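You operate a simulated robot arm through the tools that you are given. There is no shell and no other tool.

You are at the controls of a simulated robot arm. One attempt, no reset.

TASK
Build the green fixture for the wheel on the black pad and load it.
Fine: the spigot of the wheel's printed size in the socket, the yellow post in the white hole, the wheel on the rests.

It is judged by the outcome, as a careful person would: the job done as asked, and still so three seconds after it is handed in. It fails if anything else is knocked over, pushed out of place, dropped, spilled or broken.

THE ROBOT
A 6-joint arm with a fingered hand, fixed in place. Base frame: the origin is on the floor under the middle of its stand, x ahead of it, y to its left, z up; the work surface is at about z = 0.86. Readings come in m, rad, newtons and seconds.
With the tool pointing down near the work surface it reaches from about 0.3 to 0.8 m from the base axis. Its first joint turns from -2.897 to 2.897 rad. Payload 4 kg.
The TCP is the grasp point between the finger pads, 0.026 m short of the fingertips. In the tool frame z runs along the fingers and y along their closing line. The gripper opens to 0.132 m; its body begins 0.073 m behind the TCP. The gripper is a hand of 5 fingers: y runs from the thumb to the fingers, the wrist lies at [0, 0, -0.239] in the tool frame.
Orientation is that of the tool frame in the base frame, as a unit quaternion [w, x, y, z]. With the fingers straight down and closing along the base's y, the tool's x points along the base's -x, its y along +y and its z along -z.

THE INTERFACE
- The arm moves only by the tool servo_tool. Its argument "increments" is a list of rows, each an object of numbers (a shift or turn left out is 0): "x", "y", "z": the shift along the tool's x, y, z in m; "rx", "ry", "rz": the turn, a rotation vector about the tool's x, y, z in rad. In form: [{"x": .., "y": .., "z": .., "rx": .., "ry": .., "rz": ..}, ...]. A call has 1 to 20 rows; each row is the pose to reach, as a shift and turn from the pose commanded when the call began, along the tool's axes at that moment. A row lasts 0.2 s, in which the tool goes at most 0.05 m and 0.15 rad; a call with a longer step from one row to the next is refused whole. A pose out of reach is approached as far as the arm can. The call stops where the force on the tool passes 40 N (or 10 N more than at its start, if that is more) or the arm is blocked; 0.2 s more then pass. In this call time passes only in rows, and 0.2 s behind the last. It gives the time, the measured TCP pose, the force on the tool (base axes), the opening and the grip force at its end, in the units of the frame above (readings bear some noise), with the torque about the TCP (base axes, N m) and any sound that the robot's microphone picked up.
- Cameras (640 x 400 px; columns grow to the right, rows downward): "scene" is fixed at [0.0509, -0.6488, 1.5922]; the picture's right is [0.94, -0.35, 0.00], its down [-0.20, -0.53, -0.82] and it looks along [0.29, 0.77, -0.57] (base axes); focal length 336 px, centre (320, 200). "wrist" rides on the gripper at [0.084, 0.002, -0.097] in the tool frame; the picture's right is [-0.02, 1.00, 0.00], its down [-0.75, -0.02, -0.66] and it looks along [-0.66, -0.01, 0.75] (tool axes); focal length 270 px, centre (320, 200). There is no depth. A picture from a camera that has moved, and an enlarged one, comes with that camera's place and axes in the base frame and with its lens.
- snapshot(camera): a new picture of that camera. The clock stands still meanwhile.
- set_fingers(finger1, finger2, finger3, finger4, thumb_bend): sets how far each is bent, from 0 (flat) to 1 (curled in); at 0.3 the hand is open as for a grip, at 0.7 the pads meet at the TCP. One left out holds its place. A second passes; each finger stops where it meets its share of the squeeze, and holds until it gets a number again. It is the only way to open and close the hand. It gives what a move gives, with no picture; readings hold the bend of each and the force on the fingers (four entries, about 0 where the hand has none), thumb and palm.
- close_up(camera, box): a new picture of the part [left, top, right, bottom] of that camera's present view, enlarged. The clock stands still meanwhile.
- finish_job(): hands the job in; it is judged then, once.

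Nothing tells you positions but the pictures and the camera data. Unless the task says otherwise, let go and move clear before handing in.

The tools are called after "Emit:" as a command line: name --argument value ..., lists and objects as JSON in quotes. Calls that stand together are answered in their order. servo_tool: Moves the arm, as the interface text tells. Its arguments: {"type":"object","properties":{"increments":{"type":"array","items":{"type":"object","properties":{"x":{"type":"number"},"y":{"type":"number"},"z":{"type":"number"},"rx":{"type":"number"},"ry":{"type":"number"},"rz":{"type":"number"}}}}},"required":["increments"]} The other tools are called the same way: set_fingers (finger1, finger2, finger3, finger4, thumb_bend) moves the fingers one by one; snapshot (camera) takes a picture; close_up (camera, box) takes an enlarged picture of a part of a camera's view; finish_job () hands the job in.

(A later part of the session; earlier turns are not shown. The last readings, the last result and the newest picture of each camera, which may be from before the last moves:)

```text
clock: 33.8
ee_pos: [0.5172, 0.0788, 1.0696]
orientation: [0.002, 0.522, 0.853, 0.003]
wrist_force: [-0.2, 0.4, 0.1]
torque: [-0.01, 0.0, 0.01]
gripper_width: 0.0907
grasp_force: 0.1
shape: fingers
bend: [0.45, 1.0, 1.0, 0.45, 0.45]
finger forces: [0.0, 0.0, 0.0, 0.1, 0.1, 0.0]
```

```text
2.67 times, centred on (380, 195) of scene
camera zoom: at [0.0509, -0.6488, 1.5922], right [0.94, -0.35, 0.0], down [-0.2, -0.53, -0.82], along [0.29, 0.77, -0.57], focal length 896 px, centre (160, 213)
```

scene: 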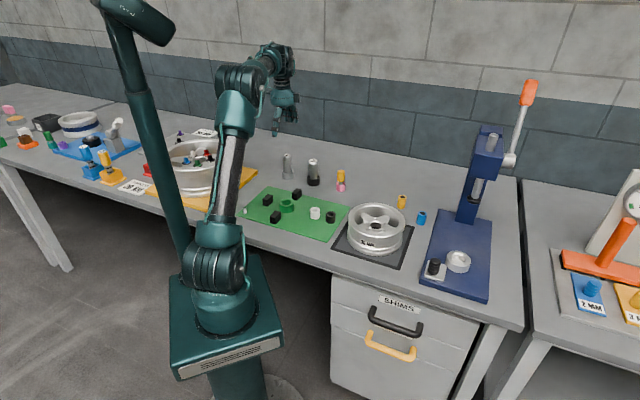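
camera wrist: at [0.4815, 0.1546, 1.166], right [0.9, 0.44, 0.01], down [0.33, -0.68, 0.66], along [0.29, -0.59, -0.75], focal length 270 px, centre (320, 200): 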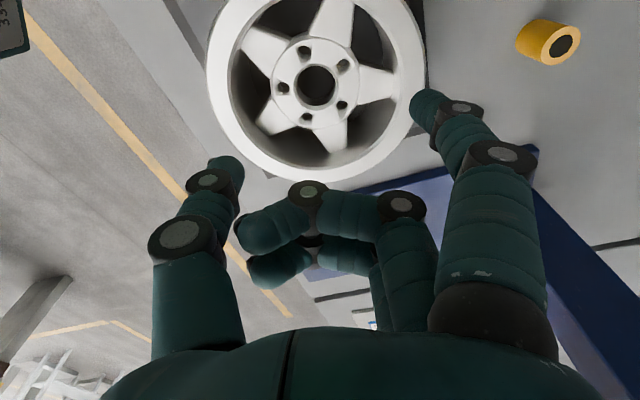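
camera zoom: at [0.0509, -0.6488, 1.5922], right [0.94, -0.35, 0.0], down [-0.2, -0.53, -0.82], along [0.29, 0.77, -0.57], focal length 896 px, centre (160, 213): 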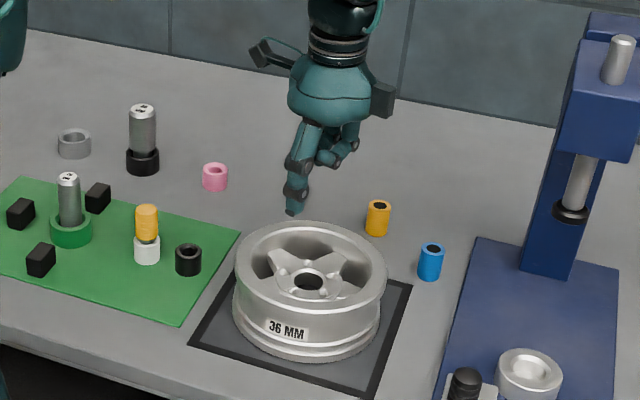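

The finger shape works, with the thumb opening and spoke layout as planned, but curled fingers might meet the spigot later. I'll study the wheel's inside closely before choosing the grip.

Emit:
close_up --camera "wrist" --box '[200, 0, 440, 190]'

Emit:
close_up --camera "scene" --box '[345, 198, 415, 242]'

Emit:
close_up --camera "scene" --box '[345, 200, 385, 225]'

```text
2.11 times, centred on (320, 95) of wrist
camera zoom: at [0.4815, 0.1546, 1.166], right [0.9, 0.44, 0.01], down [0.33, -0.68, 0.66], along [0.29, -0.59, -0.75], focal length 569 px, centre (320, 421)
```

zoom: 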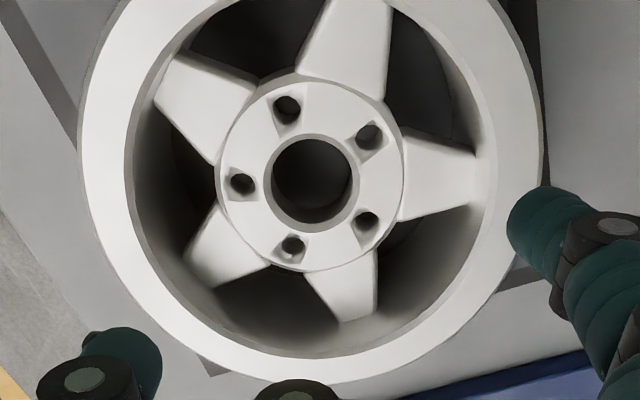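

```text
9.09 times, centred on (380, 220) of scene
camera zoom: at [0.0509, -0.6488, 1.5922], right [0.94, -0.35, 0.0], down [-0.2, -0.53, -0.82], along [0.29, 0.77, -0.57], focal length 3055 px, centre (-226, 18)
```

zoom: 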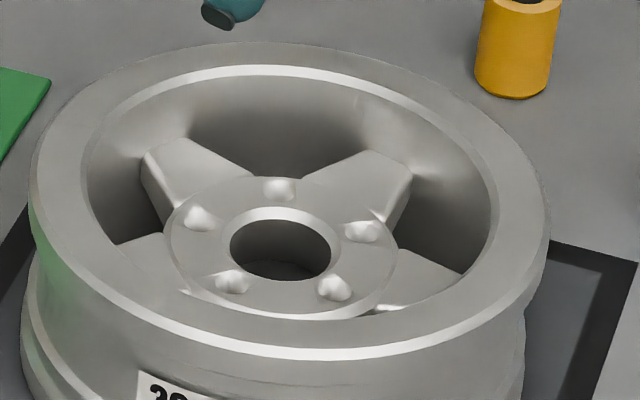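

```text
16.00 times, centred on (365, 212) of scene
camera zoom: at [0.0509, -0.6488, 1.5922], right [0.94, -0.35, 0.0], down [-0.2, -0.53, -0.82], along [0.29, 0.77, -0.57], focal length 5377 px, centre (-400, 0)
```

zoom: 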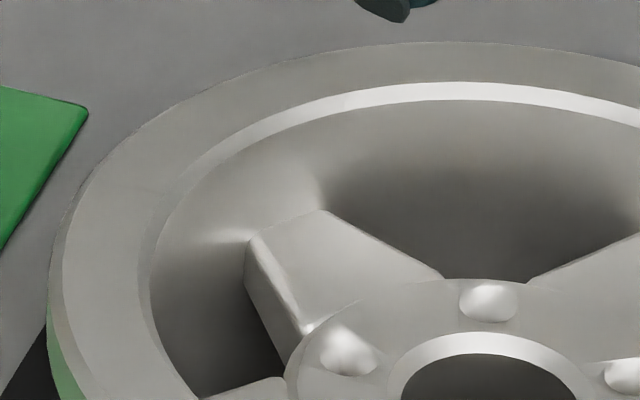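

The hub (r≈0.042) and rim wall (r≈0.071) leave openings ~3 cm wide. I'll test a better shape: fingers 2 and 3 flat (passing over the rim), thumb, finger 1 and finger 4 to go down through three openings.

Emit:
set_fingers --finger1 0.5 --finger2 0.0 --finger3 0.0 --finger4 0.5 --thumb_bend 0.45

Emit:
snapshot --camera "wrist"

Emit:
close_up --camera "scene" --box '[350, 120, 420, 220]'

Emit:
close_up --camera "wrist" --box '[180, 100, 580, 350]'

```text
clock: 34.8
ee_pos: [0.5182, 0.0791, 1.0688]
orientation: [0.001, 0.522, 0.853, 0.003]
wrist_force: [0.3, 0.9, -0.3]
torque: [-0.02, -0.01, -0.01]
gripper_width: 0.0827
grasp_force: 0.1
shape: fingers
bend: [0.5, 0.0, 0.0, 0.5, 0.45]
finger forces: [0.1, 0.0, 0.0, 0.0, 0.0, 0.0]
```

```text
taken
camera wrist: at [0.4815, 0.1546, 1.166], right [0.9, 0.44, 0.01], down [0.33, -0.68, 0.66], along [0.29, -0.59, -0.75], focal length 270 px, centre (320, 200)
```

wrist: 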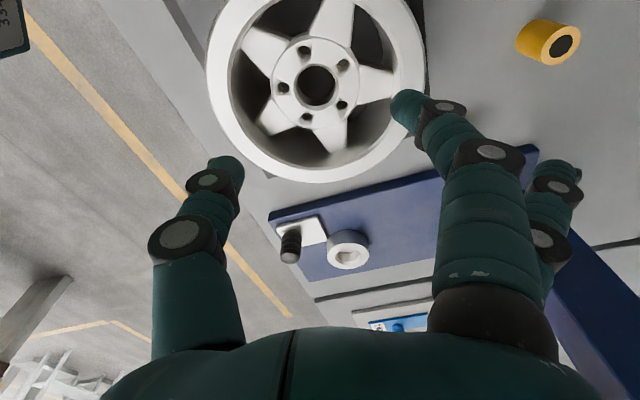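

```text
4.00 times, centred on (385, 170) of scene
camera zoom: at [0.0509, -0.6488, 1.5922], right [0.94, -0.35, 0.0], down [-0.2, -0.53, -0.82], along [0.29, 0.77, -0.57], focal length 1344 px, centre (60, 320)
```

zoom: 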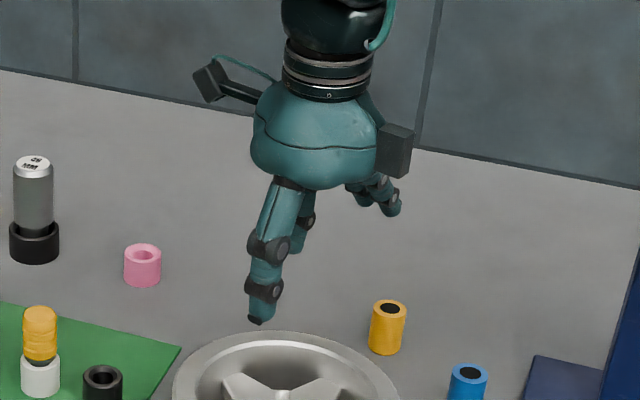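

```text
1.60 times, centred on (380, 225) of wrist
camera zoom: at [0.4815, 0.1546, 1.166], right [0.9, 0.44, 0.01], down [0.33, -0.68, 0.66], along [0.29, -0.59, -0.75], focal length 432 px, centre (224, 160)
```

zoom: 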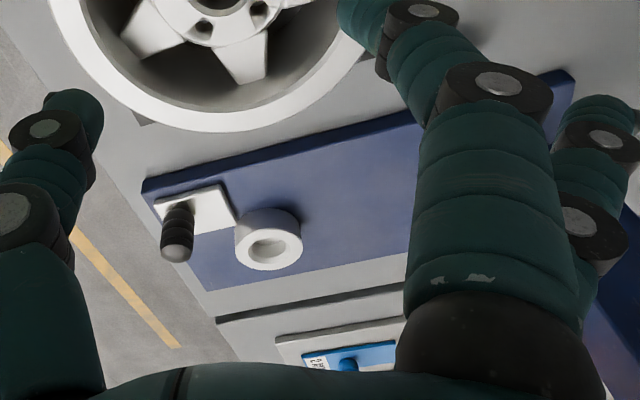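

Fingers 2 and 3 now lie well above the rim level. I'll centre on the hub, level the tool and descend to just above the rim to check the three fingers against the openings.

Emit:
servo_tool --increments '[{"x": -0.001, "y": -0.002, "z": 0.03, "rx": 0.004}, {"x": -0.0015, "y": -0.0035, "z": 0.06, "rx": 0.007}, {"x": -0.0015, "y": -0.0035, "z": 0.083, "rx": 0.007}]'

Emit:
snapshot --camera "wrist"

Emit:
close_up --camera "scene" --box '[335, 150, 425, 250]'

```text
clock: 35.6
ee_pos: [0.5153, 0.0769, 0.9846]
orientation: [0.0, 0.522, 0.853, 0.0]
wrist_force: [-0.2, -0.1, 0.6]
torque: [0.01, 0.0, -0.02]
gripper_width: 0.0829
grasp_force: 0.0
shape: fingers
bend: [0.5, 0.0, 0.0, 0.5, 0.45]
finger forces: [0.0, 0.1, 0.0, 0.0, 0.0, 0.0]
```

```text
taken
camera wrist: at [0.4792, 0.1522, 1.0828], right [0.9, 0.44, 0.0], down [0.33, -0.68, 0.66], along [0.29, -0.59, -0.75], focal length 270 px, centre (320, 200)
```

wrist: 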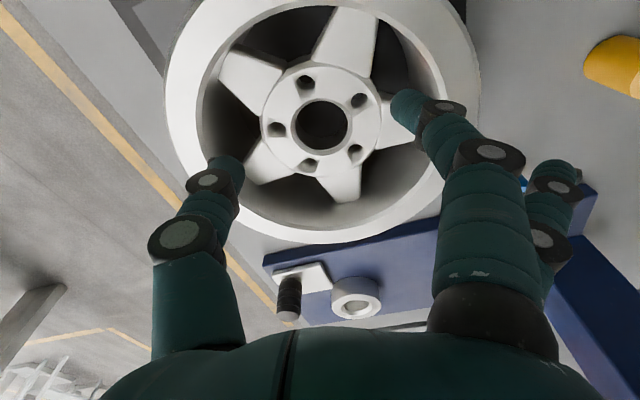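

```text
4.00 times, centred on (380, 200) of scene
camera zoom: at [0.0509, -0.6488, 1.5922], right [0.94, -0.35, 0.0], down [-0.2, -0.53, -0.82], along [0.29, 0.77, -0.57], focal length 1344 px, centre (80, 200)
```

zoom: 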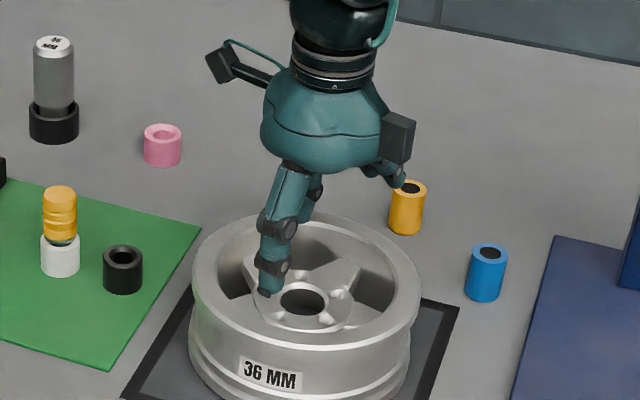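

The hub is centred under the hand (within ~2 mm). I'll fine-tune the bends for the openings and descend so the tips are inside the rim but above the spokes, then check.

Emit:
set_fingers --finger1 0.48 --finger4 0.48 --thumb_bend 0.44

Emit:
servo_tool --increments '[{"z": 0.012}, {"z": 0.024}, {"z": 0.034}]'

Emit:
snapshot --camera "wrist"

Emit:
close_up --camera "scene" --box '[335, 165, 425, 250]'

```text
clock: 36.6
ee_pos: [0.5153, 0.0771, 0.9862]
orientation: [-0.001, 0.523, 0.852, 0.0]
wrist_force: [-0.9, 0.6, 0.5]
torque: [0.01, -0.03, -0.03]
gripper_width: 0.0866
grasp_force: 0.0
shape: fingers
bend: [0.48, 0.0, 0.0, 0.48, 0.44]
finger forces: [0.0, 0.0, 0.1, 0.0, 0.0, 0.0]
```

```text
clock: 37.4
ee_pos: [0.5152, 0.0768, 0.9522]
orientation: [-0.001, 0.522, 0.853, 0.0]
wrist_force: [0.1, -0.4, -0.2]
torque: [0.02, -0.03, 0.02]
gripper_width: 0.0869
grasp_force: 0.1
shape: fingers
bend: [0.48, 0.0, 0.0, 0.48, 0.44]
finger forces: [0.1, 0.1, 0.0, 0.1, 0.0, 0.0]
```

```text
taken
camera wrist: at [0.4792, 0.1529, 1.0485], right [0.9, 0.44, 0.0], down [0.33, -0.68, 0.66], along [0.29, -0.59, -0.75], focal length 270 px, centre (320, 200)
```

wrist: 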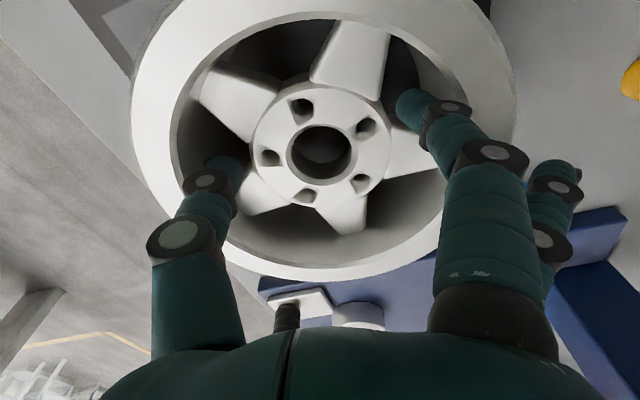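

```text
4.71 times, centred on (380, 208) of scene
camera zoom: at [0.0509, -0.6488, 1.5922], right [0.94, -0.35, 0.0], down [-0.2, -0.53, -0.82], along [0.29, 0.77, -0.57], focal length 1581 px, centre (38, 165)
```

zoom: 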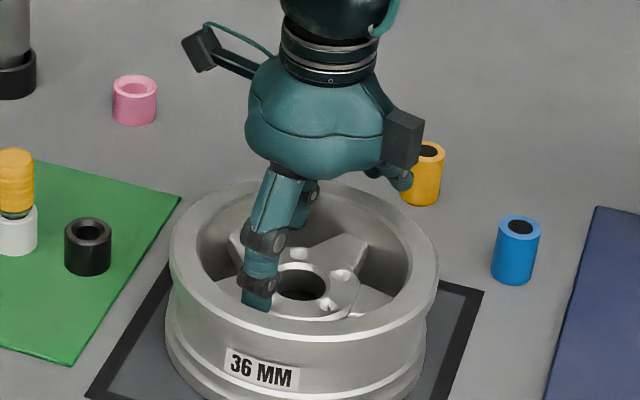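

Emit:
close_up --camera "wrist" --box '[230, 60, 450, 240]'

Emit:
close_up --camera "wrist" --box '[120, 60, 320, 240]'

```text
2.22 times, centred on (340, 150) of wrist
camera zoom: at [0.4792, 0.1529, 1.0485], right [0.9, 0.44, 0.0], down [0.33, -0.68, 0.66], along [0.29, -0.59, -0.75], focal length 601 px, centre (276, 311)
```

zoom: 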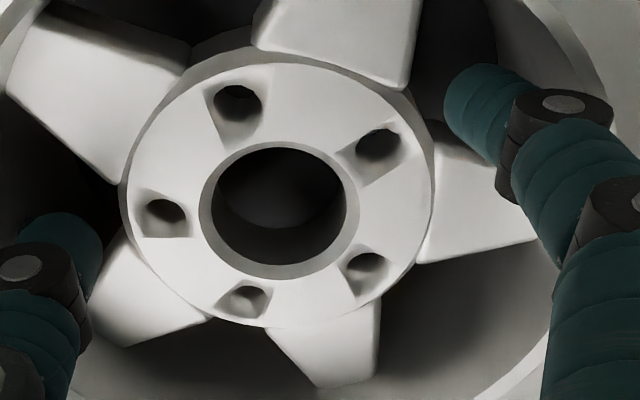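

```text
2.22 times, centred on (220, 150) of wrist
camera zoom: at [0.4792, 0.1529, 1.0485], right [0.9, 0.44, 0.0], down [0.33, -0.68, 0.66], along [0.29, -0.59, -0.75], focal length 601 px, centre (542, 311)
```

zoom: 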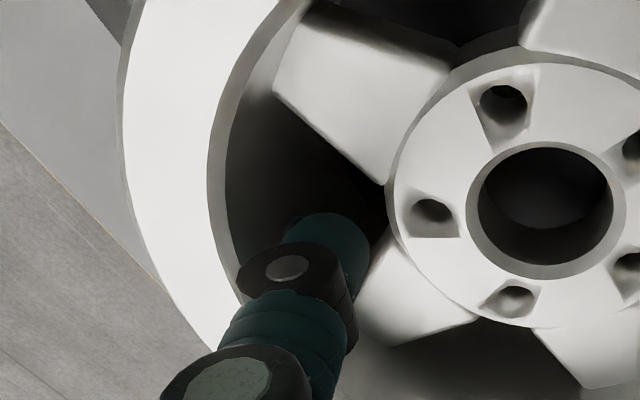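

The three tips are over their openings; the thumb is ~3 mm too near one spoke, so I'll shift and rotate slightly, then go down until the tips reach spoke level.

Emit:
set_fingers --finger1 0.47 --finger4 0.47

Emit:
servo_tool --increments '[{"x": -0.002, "y": -0.001, "z": 0.0, "rz": -0.035}, {"x": -0.002, "y": -0.001, "z": 0.006, "rz": -0.035}, {"x": -0.002, "y": -0.001, "z": 0.012, "rz": -0.035}]'

Emit:
close_up --camera "wrist" --box '[120, 60, 320, 260]'

Emit:
close_up --camera "wrist" --box '[270, 60, 490, 260]'

Emit:
close_up --camera "scene" --box '[350, 180, 420, 250]'

```text
clock: 38.4
ee_pos: [0.5158, 0.0764, 0.9519]
orientation: [0.0, 0.523, 0.853, 0.001]
wrist_force: [0.1, -0.5, 0.8]
torque: [0.0, -0.02, 0.0]
gripper_width: 0.0887
grasp_force: 0.0
shape: fingers
bend: [0.47, 0.0, 0.0, 0.47, 0.44]
finger forces: [0.0, 0.0, 0.0, 0.0, 0.0, 0.1]
```

```text
clock: 39.2
ee_pos: [0.5155, 0.0751, 0.9397]
orientation: [0.0, 0.506, 0.862, 0.001]
wrist_force: [-0.2, -0.7, -0.5]
torque: [0.01, 0.02, -0.03]
gripper_width: 0.0885
grasp_force: 0.1
shape: fingers
bend: [0.47, 0.0, 0.0, 0.47, 0.44]
finger forces: [0.0, 0.0, 0.1, 0.1, 0.1, 0.0]
```

```text
2.00 times, centred on (220, 160) of wrist
camera zoom: at [0.4767, 0.1491, 1.0371], right [0.88, 0.47, 0.0], down [0.35, -0.67, 0.66], along [0.31, -0.58, -0.75], focal length 541 px, centre (520, 280)
```

zoom: 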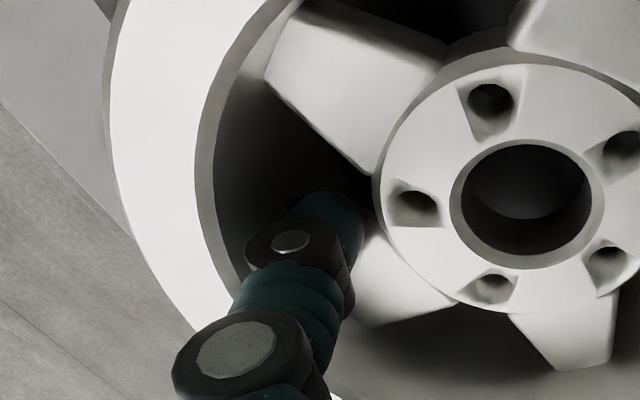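

```text
2.00 times, centred on (380, 160) of wrist
camera zoom: at [0.4767, 0.1491, 1.0371], right [0.88, 0.47, 0.0], down [0.35, -0.67, 0.66], along [0.31, -0.58, -0.75], focal length 541 px, centre (200, 280)
```

zoom: 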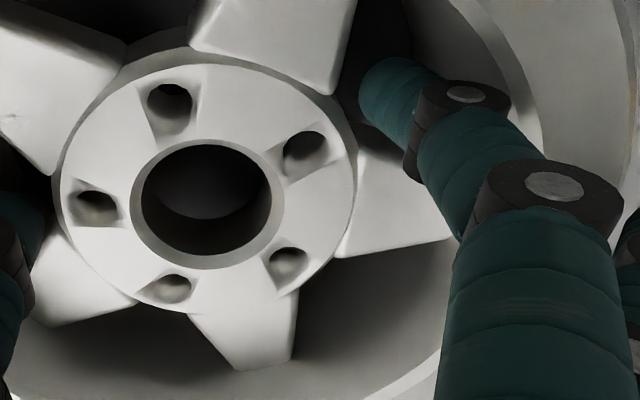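

```text
5.71 times, centred on (385, 215) of scene
camera zoom: at [0.0509, -0.6488, 1.5922], right [0.94, -0.35, 0.0], down [-0.2, -0.53, -0.82], along [0.29, 0.77, -0.57], focal length 1920 px, centre (-51, 114)
```

zoom: 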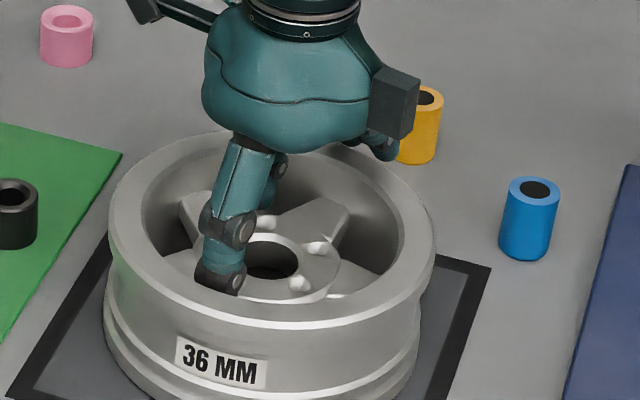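

Thumb and finger 1 are clear in their openings. Continuing down in small steps with force checks.

Emit:
servo_tool --increments '[{"z": 0.003}, {"z": 0.006}]'

Emit:
servo_tool --increments '[{"z": 0.002}, {"z": 0.004}]'

Emit:
close_up --camera "wrist" --box '[120, 60, 320, 260]'

Emit:
close_up --camera "wrist" --box '[270, 60, 600, 260]'

Emit:
close_up --camera "scene" --box '[350, 180, 420, 250]'

```text
clock: 39.8
ee_pos: [0.5167, 0.0749, 0.9344]
orientation: [0.0, 0.507, 0.862, 0.0]
wrist_force: [-0.3, 0.1, 2.6]
torque: [0.09, -0.17, 0.01]
gripper_width: 0.0884
grasp_force: 0.6
shape: fingers
bend: [0.47, 0.0, 0.0, 0.47, 0.44]
finger forces: [0.0, 0.7, 0.6, 0.1, 0.1, 0.1]
```

```text
clock: 40.4
ee_pos: [0.5159, 0.0751, 0.9301]
orientation: [-0.001, 0.507, 0.862, 0.0]
wrist_force: [0.2, -0.2, 5.3]
torque: [0.24, -0.4, -0.02]
gripper_width: 0.0883
grasp_force: 2.2
shape: fingers
bend: [0.47, 0.0, 0.0, 0.47, 0.44]
finger forces: [0.1, 2.4, 2.1, 0.1, 0.1, 0.0]
```

```text
2.00 times, centred on (220, 160) of wrist
camera zoom: at [0.4768, 0.1493, 1.0268], right [0.88, 0.47, 0.0], down [0.35, -0.67, 0.66], along [0.31, -0.58, -0.75], focal length 541 px, centre (520, 280)
```

zoom: 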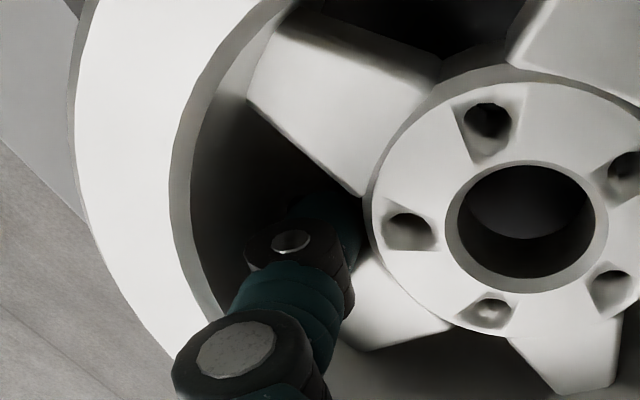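

```text
1.94 times, centred on (435, 160) of wrist
camera zoom: at [0.4768, 0.1493, 1.0268], right [0.88, 0.47, 0.0], down [0.35, -0.67, 0.66], along [0.31, -0.58, -0.75], focal length 524 px, centre (97, 278)
```

zoom: 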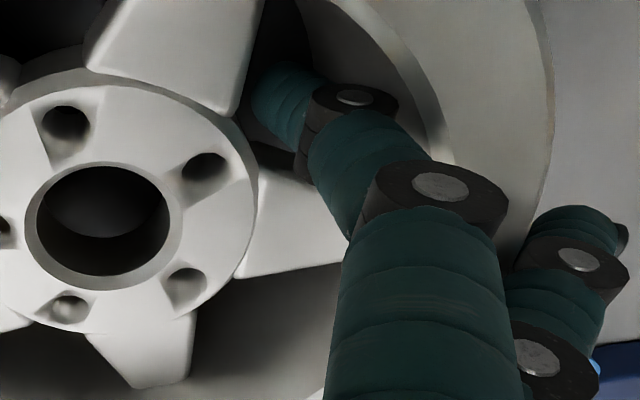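

```text
5.71 times, centred on (385, 215) of scene
camera zoom: at [0.0509, -0.6488, 1.5922], right [0.94, -0.35, 0.0], down [-0.2, -0.53, -0.82], along [0.29, 0.77, -0.57], focal length 1920 px, centre (-51, 114)
```

zoom: 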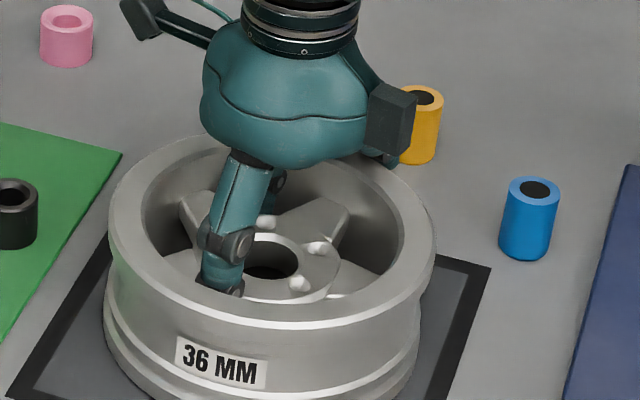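

Fingers 2 and 3 now rest lightly on the rim; thumb, 1 and 4 are inside the openings below the spoke tops. I'll close those three onto the hub and test.

Emit:
set_fingers --finger1 0.7 --finger4 0.7 --thumb_bend 0.7

Emit:
snapshot --camera "wrist"

Emit:
close_up --camera "scene" --box '[350, 180, 420, 250]'

```text
clock: 41.4
ee_pos: [0.5163, 0.0744, 0.9297]
orientation: [-0.001, 0.507, 0.862, 0.0]
wrist_force: [-1.6, 0.2, 3.1]
torque: [0.32, -0.54, -0.14]
gripper_width: 0.0775
grasp_force: 19.1
shape: fingers
bend: [0.51, 0.0, 0.0, 0.53, 0.54]
finger forces: [8.6, 2.4, 2.1, 8.9, 16.1, 0.1]
```

```text
taken
camera wrist: at [0.4766, 0.1492, 1.0266], right [0.88, 0.47, 0.0], down [0.35, -0.67, 0.66], along [0.31, -0.58, -0.75], focal length 270 px, centre (320, 200)
```

wrist: 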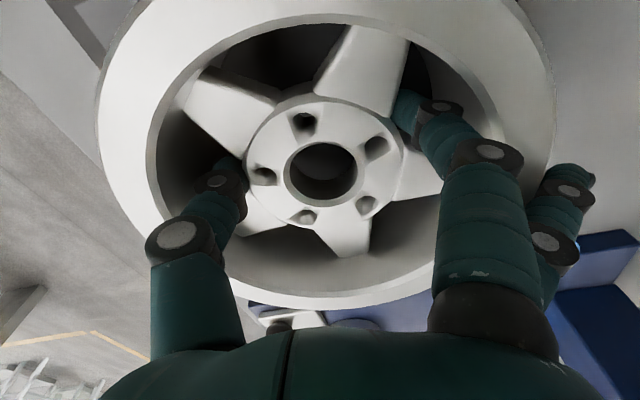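

```text
5.71 times, centred on (385, 215) of scene
camera zoom: at [0.0509, -0.6488, 1.5922], right [0.94, -0.35, 0.0], down [-0.2, -0.53, -0.82], along [0.29, 0.77, -0.57], focal length 1920 px, centre (-51, 114)
```

zoom: 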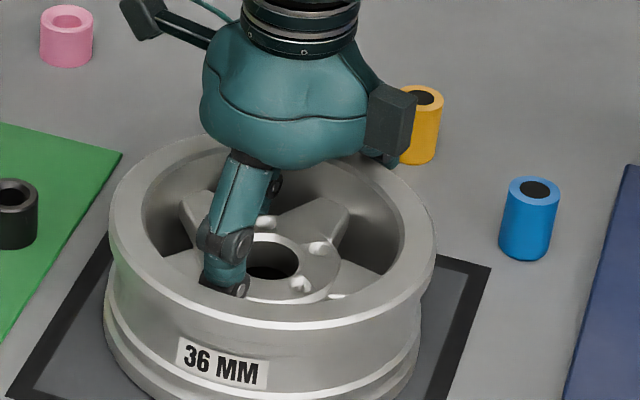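

The grip is firm (about 17 N against 16 N). Test lift of 5 mm.

Emit:
servo_tool --increments '[{"z": -0.002}, {"z": -0.005}]'

Emit:
snapshot --camera "wrist"

Emit:
close_up --camera "scene" --box '[345, 195, 415, 255]'

```text
clock: 42.0
ee_pos: [0.5158, 0.0742, 0.935]
orientation: [-0.001, 0.507, 0.862, -0.001]
wrist_force: [0.2, -0.8, -8.2]
torque: [0.0, 0.02, -0.01]
gripper_width: 0.0758
grasp_force: 17.3
shape: fingers
bend: [0.52, 0.0, 0.0, 0.52, 0.54]
finger forces: [7.9, 1.3, 1.1, 8.5, 14.8, 0.0]
```

```text
taken
camera wrist: at [0.4767, 0.1492, 1.0316], right [0.88, 0.47, 0.0], down [0.35, -0.67, 0.66], along [0.31, -0.58, -0.75], focal length 270 px, centre (320, 200)
```

wrist: 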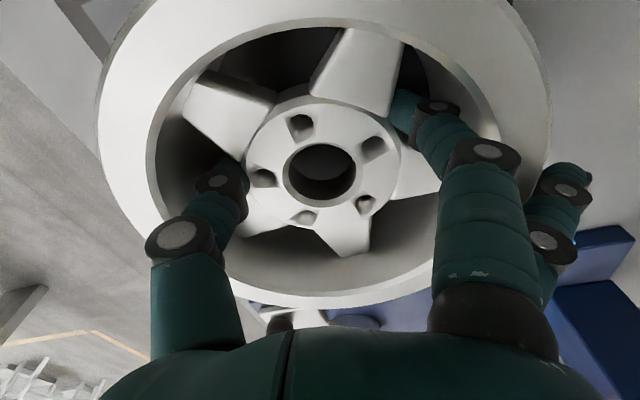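

```text
6.67 times, centred on (380, 225) of scene
camera zoom: at [0.0509, -0.6488, 1.5922], right [0.94, -0.35, 0.0], down [-0.2, -0.53, -0.82], along [0.29, 0.77, -0.57], focal length 2240 px, centre (-80, 33)
```

zoom: 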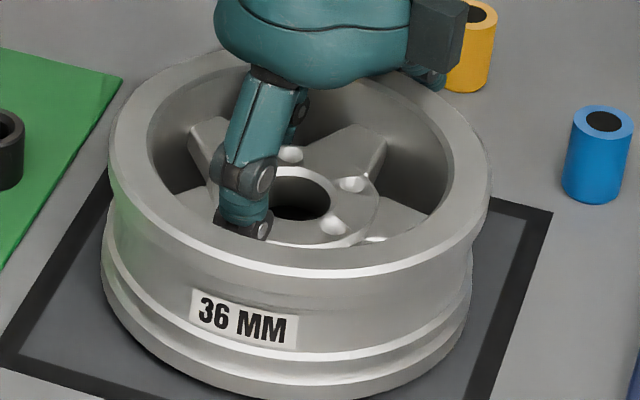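

The wheel is carried (about 8 N) with no slip. I'll lift a further 20 mm slowly and check that it stays level.

Emit:
servo_tool --increments '[{"z": -0.007}, {"z": -0.014}, {"z": -0.022}]'

Emit:
snapshot --camera "wrist"

Emit:
close_up --camera "scene" --box '[330, 180, 430, 270]'

```text
clock: 42.8
ee_pos: [0.5158, 0.0751, 0.9565]
orientation: [-0.001, 0.506, 0.862, 0.0]
wrist_force: [-0.5, -0.7, -7.4]
torque: [-0.01, -0.03, -0.01]
gripper_width: 0.0758
grasp_force: 17.0
shape: fingers
bend: [0.52, 0.0, 0.0, 0.52, 0.54]
finger forces: [8.0, 1.3, 1.0, 8.7, 14.9, 0.0]
```

```text
taken
camera wrist: at [0.4767, 0.1488, 1.0539], right [0.88, 0.47, 0.0], down [0.35, -0.67, 0.66], along [0.31, -0.58, -0.75], focal length 270 px, centre (320, 200)
```

wrist: 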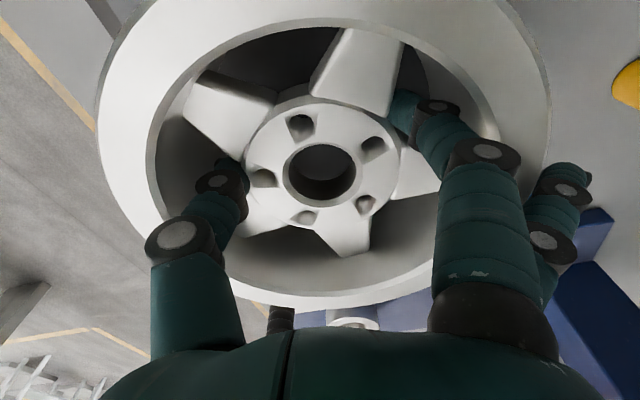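

```text
4.44 times, centred on (380, 225) of scene
camera zoom: at [0.0509, -0.6488, 1.5922], right [0.94, -0.35, 0.0], down [-0.2, -0.53, -0.82], along [0.29, 0.77, -0.57], focal length 1494 px, centre (53, 89)
```

zoom: 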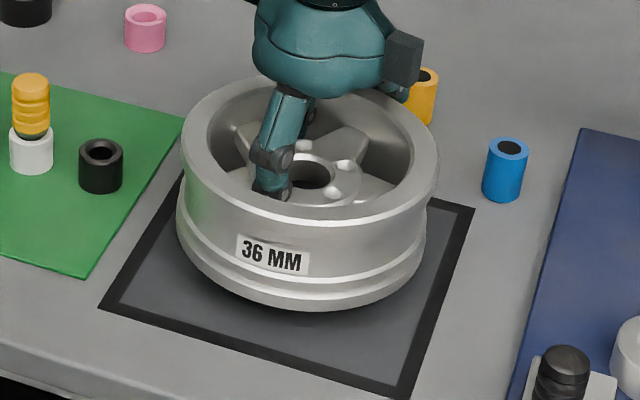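

The wheel hangs level and firm. I'll lift it to clear the spigot (wheel bottom ≈0.99) and look again.

Emit:
servo_tool --increments '[{"z": -0.015}, {"z": -0.035}, {"z": -0.055}, {"z": -0.075}, {"z": -0.092}, {"z": -0.1035}]'

Emit:
snapshot --camera "scene"

Emit:
snapshot --camera "wrist"

```text
clock: 44.2
ee_pos: [0.516, 0.0749, 1.0616]
orientation: [-0.001, 0.507, 0.862, 0.001]
wrist_force: [-0.7, -0.2, -7.8]
torque: [-0.01, -0.02, -0.03]
gripper_width: 0.0756
grasp_force: 16.7
shape: fingers
bend: [0.52, 0.0, 0.0, 0.52, 0.54]
finger forces: [7.7, 1.1, 1.0, 8.6, 14.9, 0.0]
```

```text
taken
```

scene: 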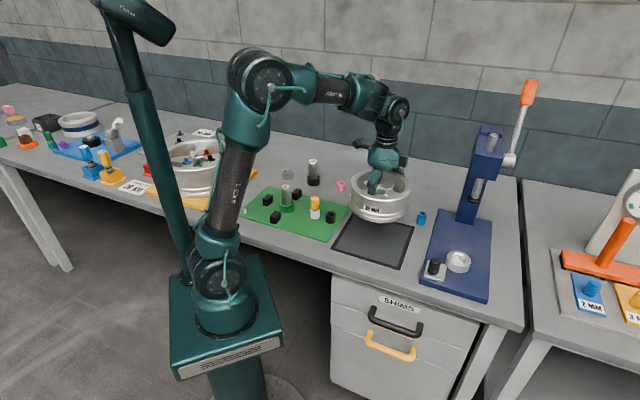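

```text
taken
camera wrist: at [0.4769, 0.1499, 1.158], right [0.88, 0.47, 0.0], down [0.35, -0.67, 0.66], along [0.31, -0.58, -0.75], focal length 270 px, centre (320, 200)
```

wrist: 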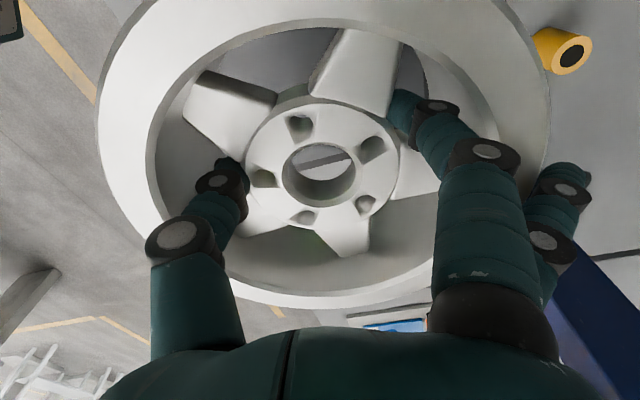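

Emit:
close_up --camera "wrist" --box '[230, 80, 410, 260]'

Emit:
servo_tool --increments '[{"x": 0.03, "y": -0.0066}, {"x": 0.06, "y": -0.0131}, {"x": 0.09, "y": -0.0197}, {"x": 0.12, "y": -0.0262}, {"x": 0.15, "y": -0.0328}, {"x": 0.18, "y": -0.0394}, {"x": 0.21, "y": -0.0459}, {"x": 0.24, "y": -0.0525}, {"x": 0.27, "y": -0.059}, {"x": 0.3, "y": -0.0656}, {"x": 0.3316, "y": -0.0725}]'

Emit:
close_up --camera "wrist" --box '[230, 80, 410, 260]'

Emit:
close_up --camera "scene" --box '[230, 110, 360, 240]'

```text
2.22 times, centred on (320, 170) of wrist
camera zoom: at [0.4769, 0.1499, 1.158], right [0.88, 0.47, 0.0], down [0.35, -0.67, 0.66], along [0.31, -0.58, -0.75], focal length 601 px, centre (320, 267)
```

zoom: 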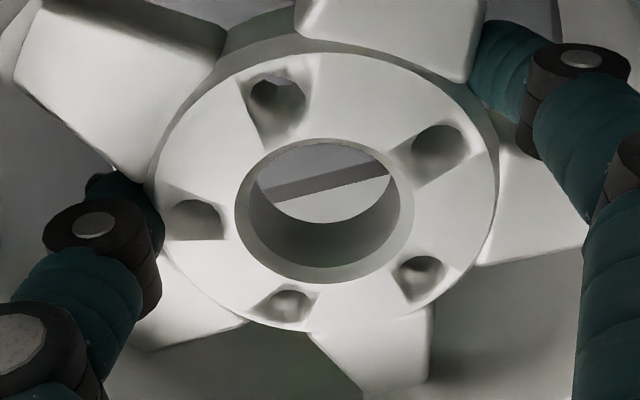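

```text
clock: 46.6
ee_pos: [0.2917, 0.3291, 1.0606]
orientation: [-0.002, 0.507, 0.862, -0.001]
wrist_force: [-0.2, 0.2, -7.7]
torque: [-0.02, -0.02, -0.02]
gripper_width: 0.0745
grasp_force: 16.9
shape: fingers
bend: [0.52, 0.0, 0.0, 0.52, 0.55]
finger forces: [7.4, 0.9, 0.9, 8.6, 15.8, 0.0]
```

```text
2.22 times, centred on (320, 170) of wrist
camera zoom: at [0.2528, 0.4043, 1.1577], right [0.88, 0.47, 0.0], down [0.35, -0.67, 0.66], along [0.31, -0.58, -0.75], focal length 601 px, centre (320, 267)
```

zoom: 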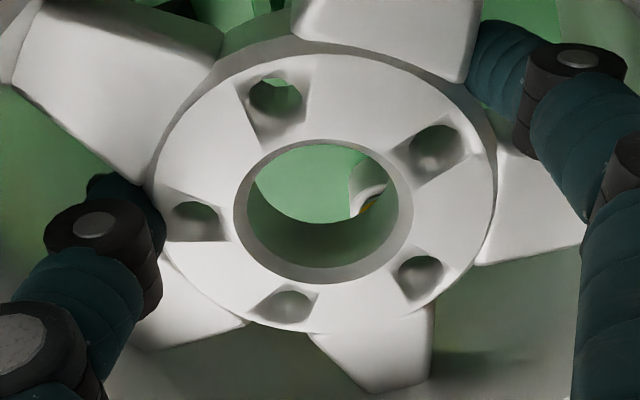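

```text
3.08 times, centred on (295, 175) of scene
camera zoom: at [0.0509, -0.6488, 1.5922], right [0.94, -0.35, 0.0], down [-0.2, -0.53, -0.82], along [0.29, 0.77, -0.57], focal length 1034 px, centre (397, 277)
```

zoom: 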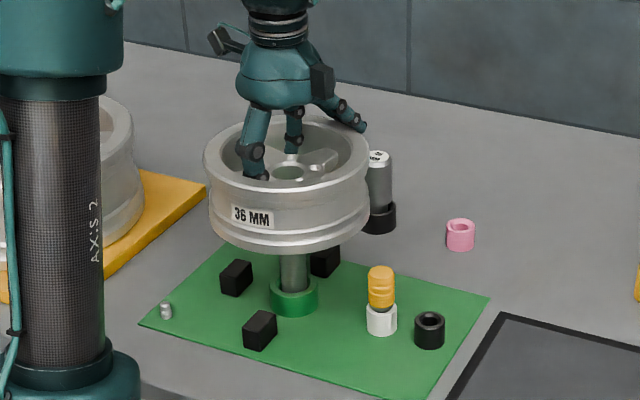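

The wheel is over the spigot and level; laterally the bore axis and spigot line up in the scene view. I'll lower to about 1 cm above the spigot top and check through the bore.

Emit:
servo_tool --increments '[{"z": 0.015}, {"z": 0.03}, {"z": 0.045}]'

Emit:
close_up --camera "wrist" --box '[230, 80, 410, 260]'

Emit:
close_up --camera "scene" --box '[240, 140, 350, 230]'

```text
clock: 47.4
ee_pos: [0.2911, 0.3299, 1.0163]
orientation: [-0.001, 0.507, 0.862, -0.001]
wrist_force: [0.4, 0.2, -7.8]
torque: [-0.01, -0.03, 0.02]
gripper_width: 0.0746
grasp_force: 16.9
shape: fingers
bend: [0.52, 0.0, 0.0, 0.52, 0.55]
finger forces: [7.2, 1.1, 0.8, 8.7, 15.8, 0.0]
```

```text
2.22 times, centred on (320, 170) of wrist
camera zoom: at [0.2526, 0.4039, 1.1123], right [0.88, 0.47, 0.0], down [0.35, -0.67, 0.66], along [0.31, -0.58, -0.75], focal length 601 px, centre (320, 267)
```

zoom: 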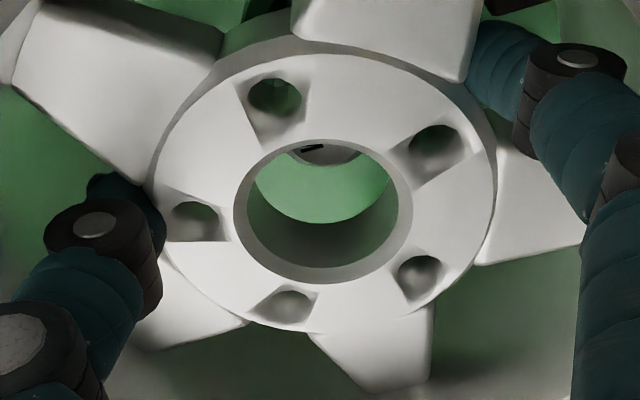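

```text
4.44 times, centred on (295, 185) of scene
camera zoom: at [0.0509, -0.6488, 1.5922], right [0.94, -0.35, 0.0], down [-0.2, -0.53, -0.82], along [0.29, 0.77, -0.57], focal length 1494 px, centre (431, 267)
```

zoom: 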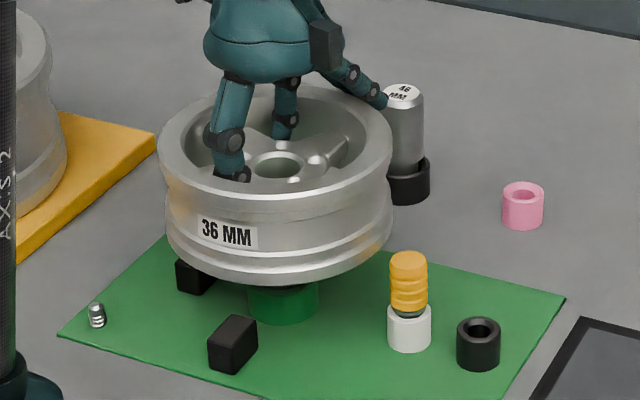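

Emit:
close_up --camera "wrist" --box '[290, 115, 360, 185]'

Emit:
close_up --camera "scene" --box '[263, 155, 333, 215]'

```text
5.71 times, centred on (325, 150) of wrist
camera zoom: at [0.2526, 0.4039, 1.1123], right [0.88, 0.47, 0.0], down [0.35, -0.67, 0.66], along [0.31, -0.58, -0.75], focal length 1544 px, centre (291, 486)
```

zoom: 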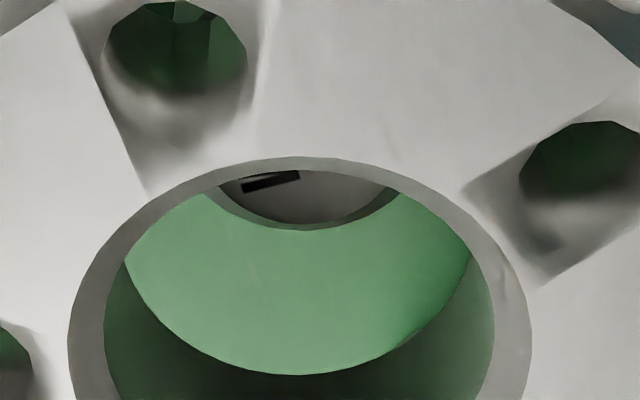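

```text
6.67 times, centred on (298, 185) of scene
camera zoom: at [0.0509, -0.6488, 1.5922], right [0.94, -0.35, 0.0], down [-0.2, -0.53, -0.82], along [0.29, 0.77, -0.57], focal length 2240 px, centre (467, 300)
```

zoom: 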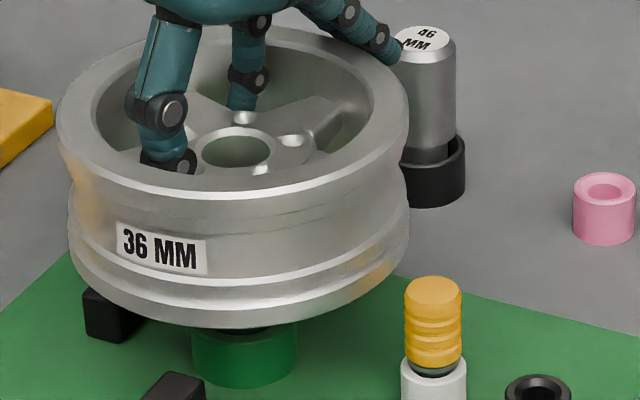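

Through the bore I see the spigot top centred within about 1–2 mm. I'll correct by 1 mm and lower so the spigot enters the bore, checking forces.

Emit:
servo_tool --increments '[{"x": 0.001, "y": 0.0005, "z": 0.004}, {"x": 0.001, "y": 0.0005, "z": 0.009}, {"x": 0.001, "y": 0.0005, "z": 0.013}]'

Emit:
close_up --camera "wrist" --box '[280, 110, 370, 210]'

Emit:
close_up --camera "scene" --box '[250, 150, 340, 225]'

```text
clock: 48.2
ee_pos: [0.2923, 0.3302, 1.0038]
orientation: [-0.001, 0.507, 0.862, 0.0]
wrist_force: [0.0, 1.7, -8.6]
torque: [0.0, -0.03, 0.01]
gripper_width: 0.0745
grasp_force: 17.0
shape: fingers
bend: [0.52, 0.0, 0.0, 0.52, 0.55]
finger forces: [7.4, 1.0, 0.7, 8.6, 15.9, 0.0]
```

```text
4.00 times, centred on (325, 160) of wrist
camera zoom: at [0.2526, 0.4047, 1.0996], right [0.88, 0.47, 0.0], down [0.35, -0.67, 0.66], along [0.31, -0.58, -0.75], focal length 1081 px, centre (300, 360)
```

zoom: 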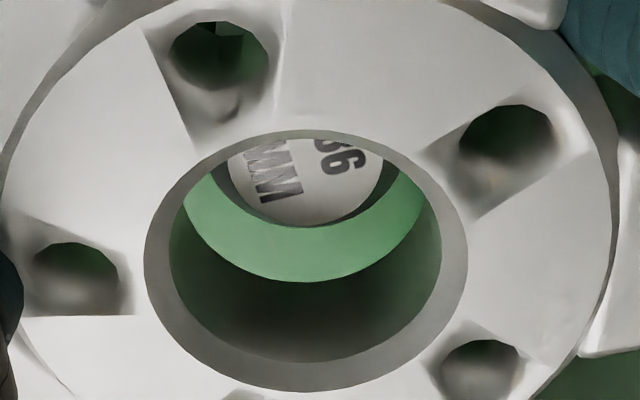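

```text
5.33 times, centred on (295, 188) of scene
camera zoom: at [0.0509, -0.6488, 1.5922], right [0.94, -0.35, 0.0], down [-0.2, -0.53, -0.82], along [0.29, 0.77, -0.57], focal length 1792 px, centre (453, 267)
```

zoom: 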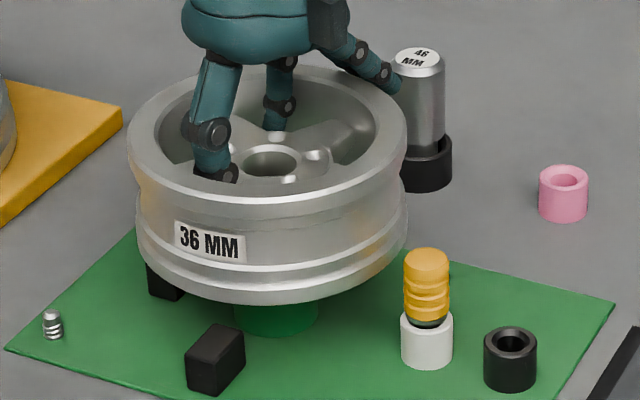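

The spigot is well centred in the bore. Lowering further, watching forces.

Emit:
servo_tool --increments '[{"z": 0.003}, {"z": 0.006}, {"z": 0.009}]'

Emit:
close_up --camera "wrist" --box '[280, 110, 370, 210]'

Emit:
close_up --camera "scene" --box '[250, 150, 340, 225]'

```text
clock: 49.0
ee_pos: [0.2918, 0.3299, 0.9935]
orientation: [-0.001, 0.507, 0.862, 0.0]
wrist_force: [0.9, 0.2, -7.7]
torque: [-0.01, 0.02, 0.0]
gripper_width: 0.0746
grasp_force: 16.8
shape: fingers
bend: [0.52, 0.0, 0.0, 0.52, 0.55]
finger forces: [7.3, 1.0, 0.7, 8.5, 16.0, 0.1]
```

```text
4.00 times, centred on (325, 160) of wrist
camera zoom: at [0.2523, 0.4045, 1.0904], right [0.88, 0.47, 0.0], down [0.35, -0.67, 0.66], along [0.31, -0.58, -0.75], focal length 1081 px, centre (300, 360)
```

zoom: 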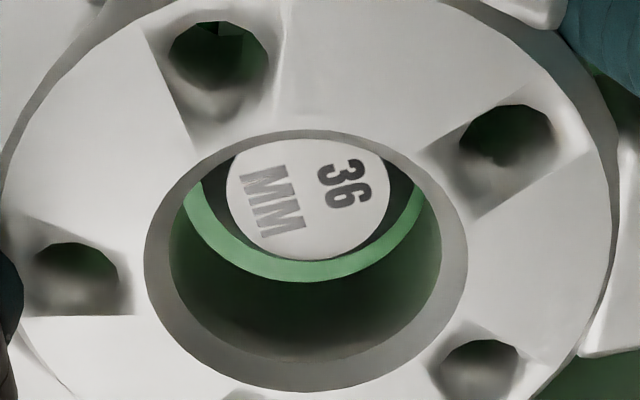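

```text
5.33 times, centred on (295, 188) of scene
camera zoom: at [0.0509, -0.6488, 1.5922], right [0.94, -0.35, 0.0], down [-0.2, -0.53, -0.82], along [0.29, 0.77, -0.57], focal length 1792 px, centre (453, 267)
```

zoom: 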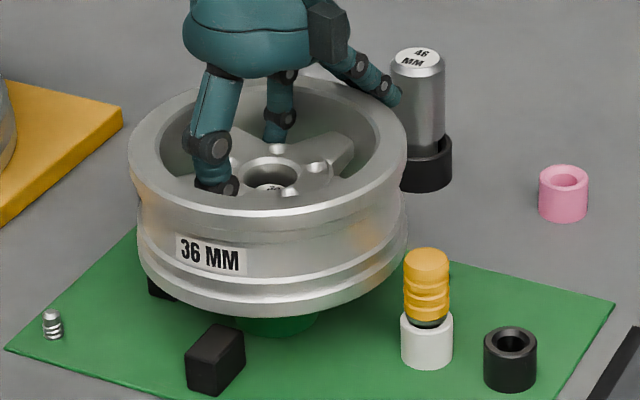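

The spigot is inside the bore; I'll centre 1.5 mm towards the camera side and continue down.

Emit:
servo_tool --increments '[{"x": 0.0013, "z": 0.001}, {"x": 0.0013, "z": 0.005}, {"x": 0.0013, "z": 0.009}, {"x": 0.0013, "z": 0.012}]'

Emit:
close_up --camera "wrist" --box '[280, 110, 370, 210]'

Emit:
close_up --camera "scene" --box '[250, 150, 340, 225]'

```text
clock: 50.0
ee_pos: [0.2906, 0.3302, 0.9819]
orientation: [-0.001, 0.507, 0.862, -0.001]
wrist_force: [-0.1, 0.3, -7.1]
torque: [-0.01, 0.0, 0.02]
gripper_width: 0.0743
grasp_force: 16.9
shape: fingers
bend: [0.52, 0.0, 0.0, 0.52, 0.55]
finger forces: [7.2, 0.9, 0.8, 8.6, 16.0, 0.1]
```

```text
4.00 times, centred on (325, 160) of wrist
camera zoom: at [0.2518, 0.4057, 1.079], right [0.88, 0.47, 0.0], down [0.35, -0.67, 0.66], along [0.31, -0.58, -0.75], focal length 1081 px, centre (300, 360)
```

zoom: 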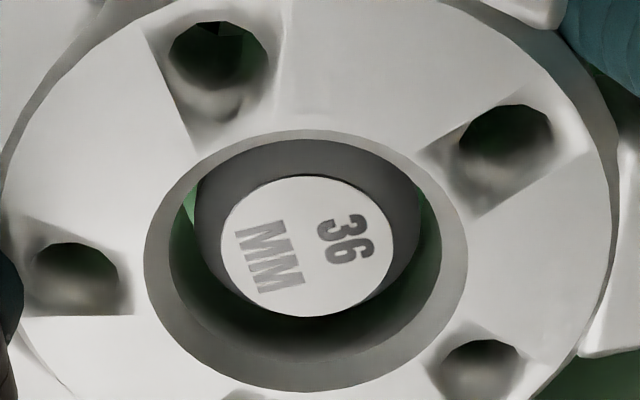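

```text
5.33 times, centred on (295, 188) of scene
camera zoom: at [0.0509, -0.6488, 1.5922], right [0.94, -0.35, 0.0], down [-0.2, -0.53, -0.82], along [0.29, 0.77, -0.57], focal length 1792 px, centre (453, 267)
```

zoom: 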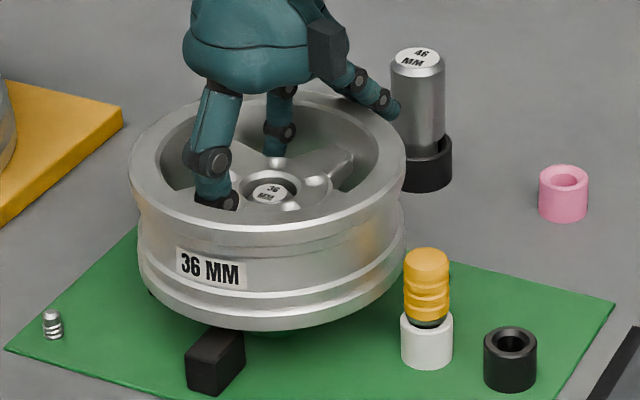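

Well centred. Continuing down towards the rests.

Emit:
servo_tool --increments '[{"z": 0.004}, {"z": 0.008}, {"z": 0.012}, {"z": 0.016}]'

Emit:
close_up --camera "wrist" --box '[250, 80, 400, 230]'

Emit:
close_up --camera "scene" --box '[250, 155, 340, 230]'

```text
clock: 51.0
ee_pos: [0.2911, 0.3308, 0.9667]
orientation: [-0.001, 0.507, 0.862, 0.0]
wrist_force: [-0.4, -0.2, -7.3]
torque: [0.0, 0.01, 0.0]
gripper_width: 0.0742
grasp_force: 16.5
shape: fingers
bend: [0.52, 0.0, 0.0, 0.52, 0.55]
finger forces: [7.3, 0.9, 0.7, 8.7, 16.0, 0.0]
```

```text
2.67 times, centred on (325, 155) of wrist
camera zoom: at [0.2516, 0.4061, 1.0632], right [0.88, 0.47, 0.0], down [0.35, -0.67, 0.66], along [0.31, -0.58, -0.75], focal length 721 px, centre (307, 320)
```

zoom: 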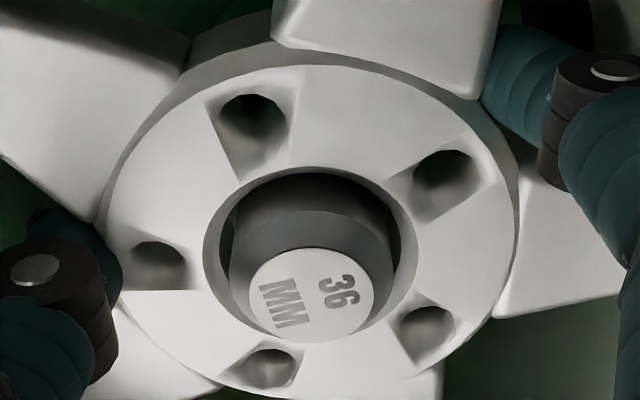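

```text
5.33 times, centred on (295, 192) of scene
camera zoom: at [0.0509, -0.6488, 1.5922], right [0.94, -0.35, 0.0], down [-0.2, -0.53, -0.82], along [0.29, 0.77, -0.57], focal length 1792 px, centre (453, 240)
```

zoom: 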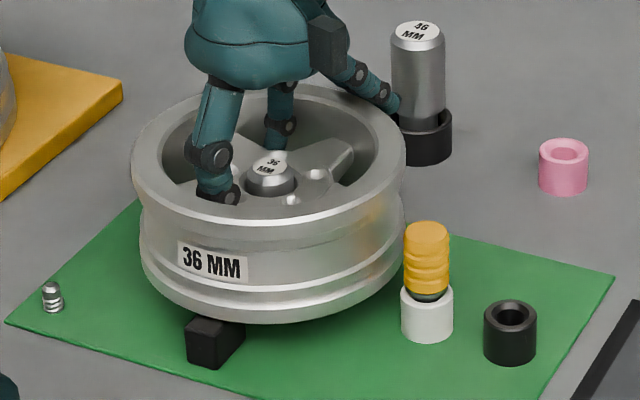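

Emit:
servo_tool --increments '[{"z": 0.003}, {"z": 0.006}, {"z": 0.009}]'

Emit:
close_up --camera "scene" --box '[250, 165, 340, 235]'

```text
clock: 51.9
ee_pos: [0.2916, 0.332, 0.9615]
orientation: [0.0, 0.508, 0.862, 0.004]
wrist_force: [-1.8, -3.5, 15.9]
torque: [0.05, -0.23, -0.22]
gripper_width: 0.0741
grasp_force: 21.9
shape: fingers
bend: [0.54, 0.0, 0.0, 0.55, 0.55]
finger forces: [7.6, 1.6, 1.6, 8.4, 25.3, 0.0]
stopped in row 3: the force on the tool passed its limit at 42 N (the readings are from after the stop); the commanded pose is now the measured one
```

```text
5.71 times, centred on (295, 200) of scene
camera zoom: at [0.0509, -0.6488, 1.5922], right [0.94, -0.35, 0.0], down [-0.2, -0.53, -0.82], along [0.29, 0.77, -0.57], focal length 1920 px, centre (463, 200)
```

zoom: 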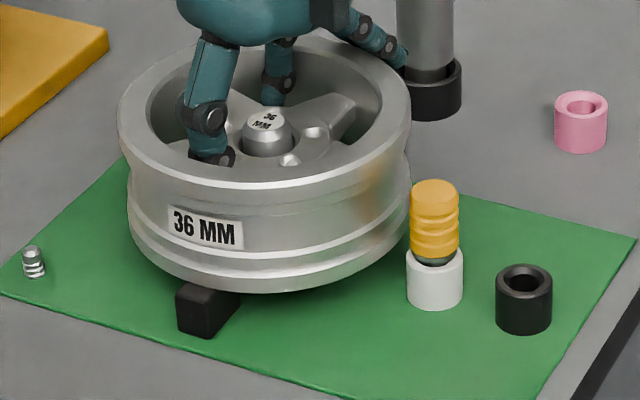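

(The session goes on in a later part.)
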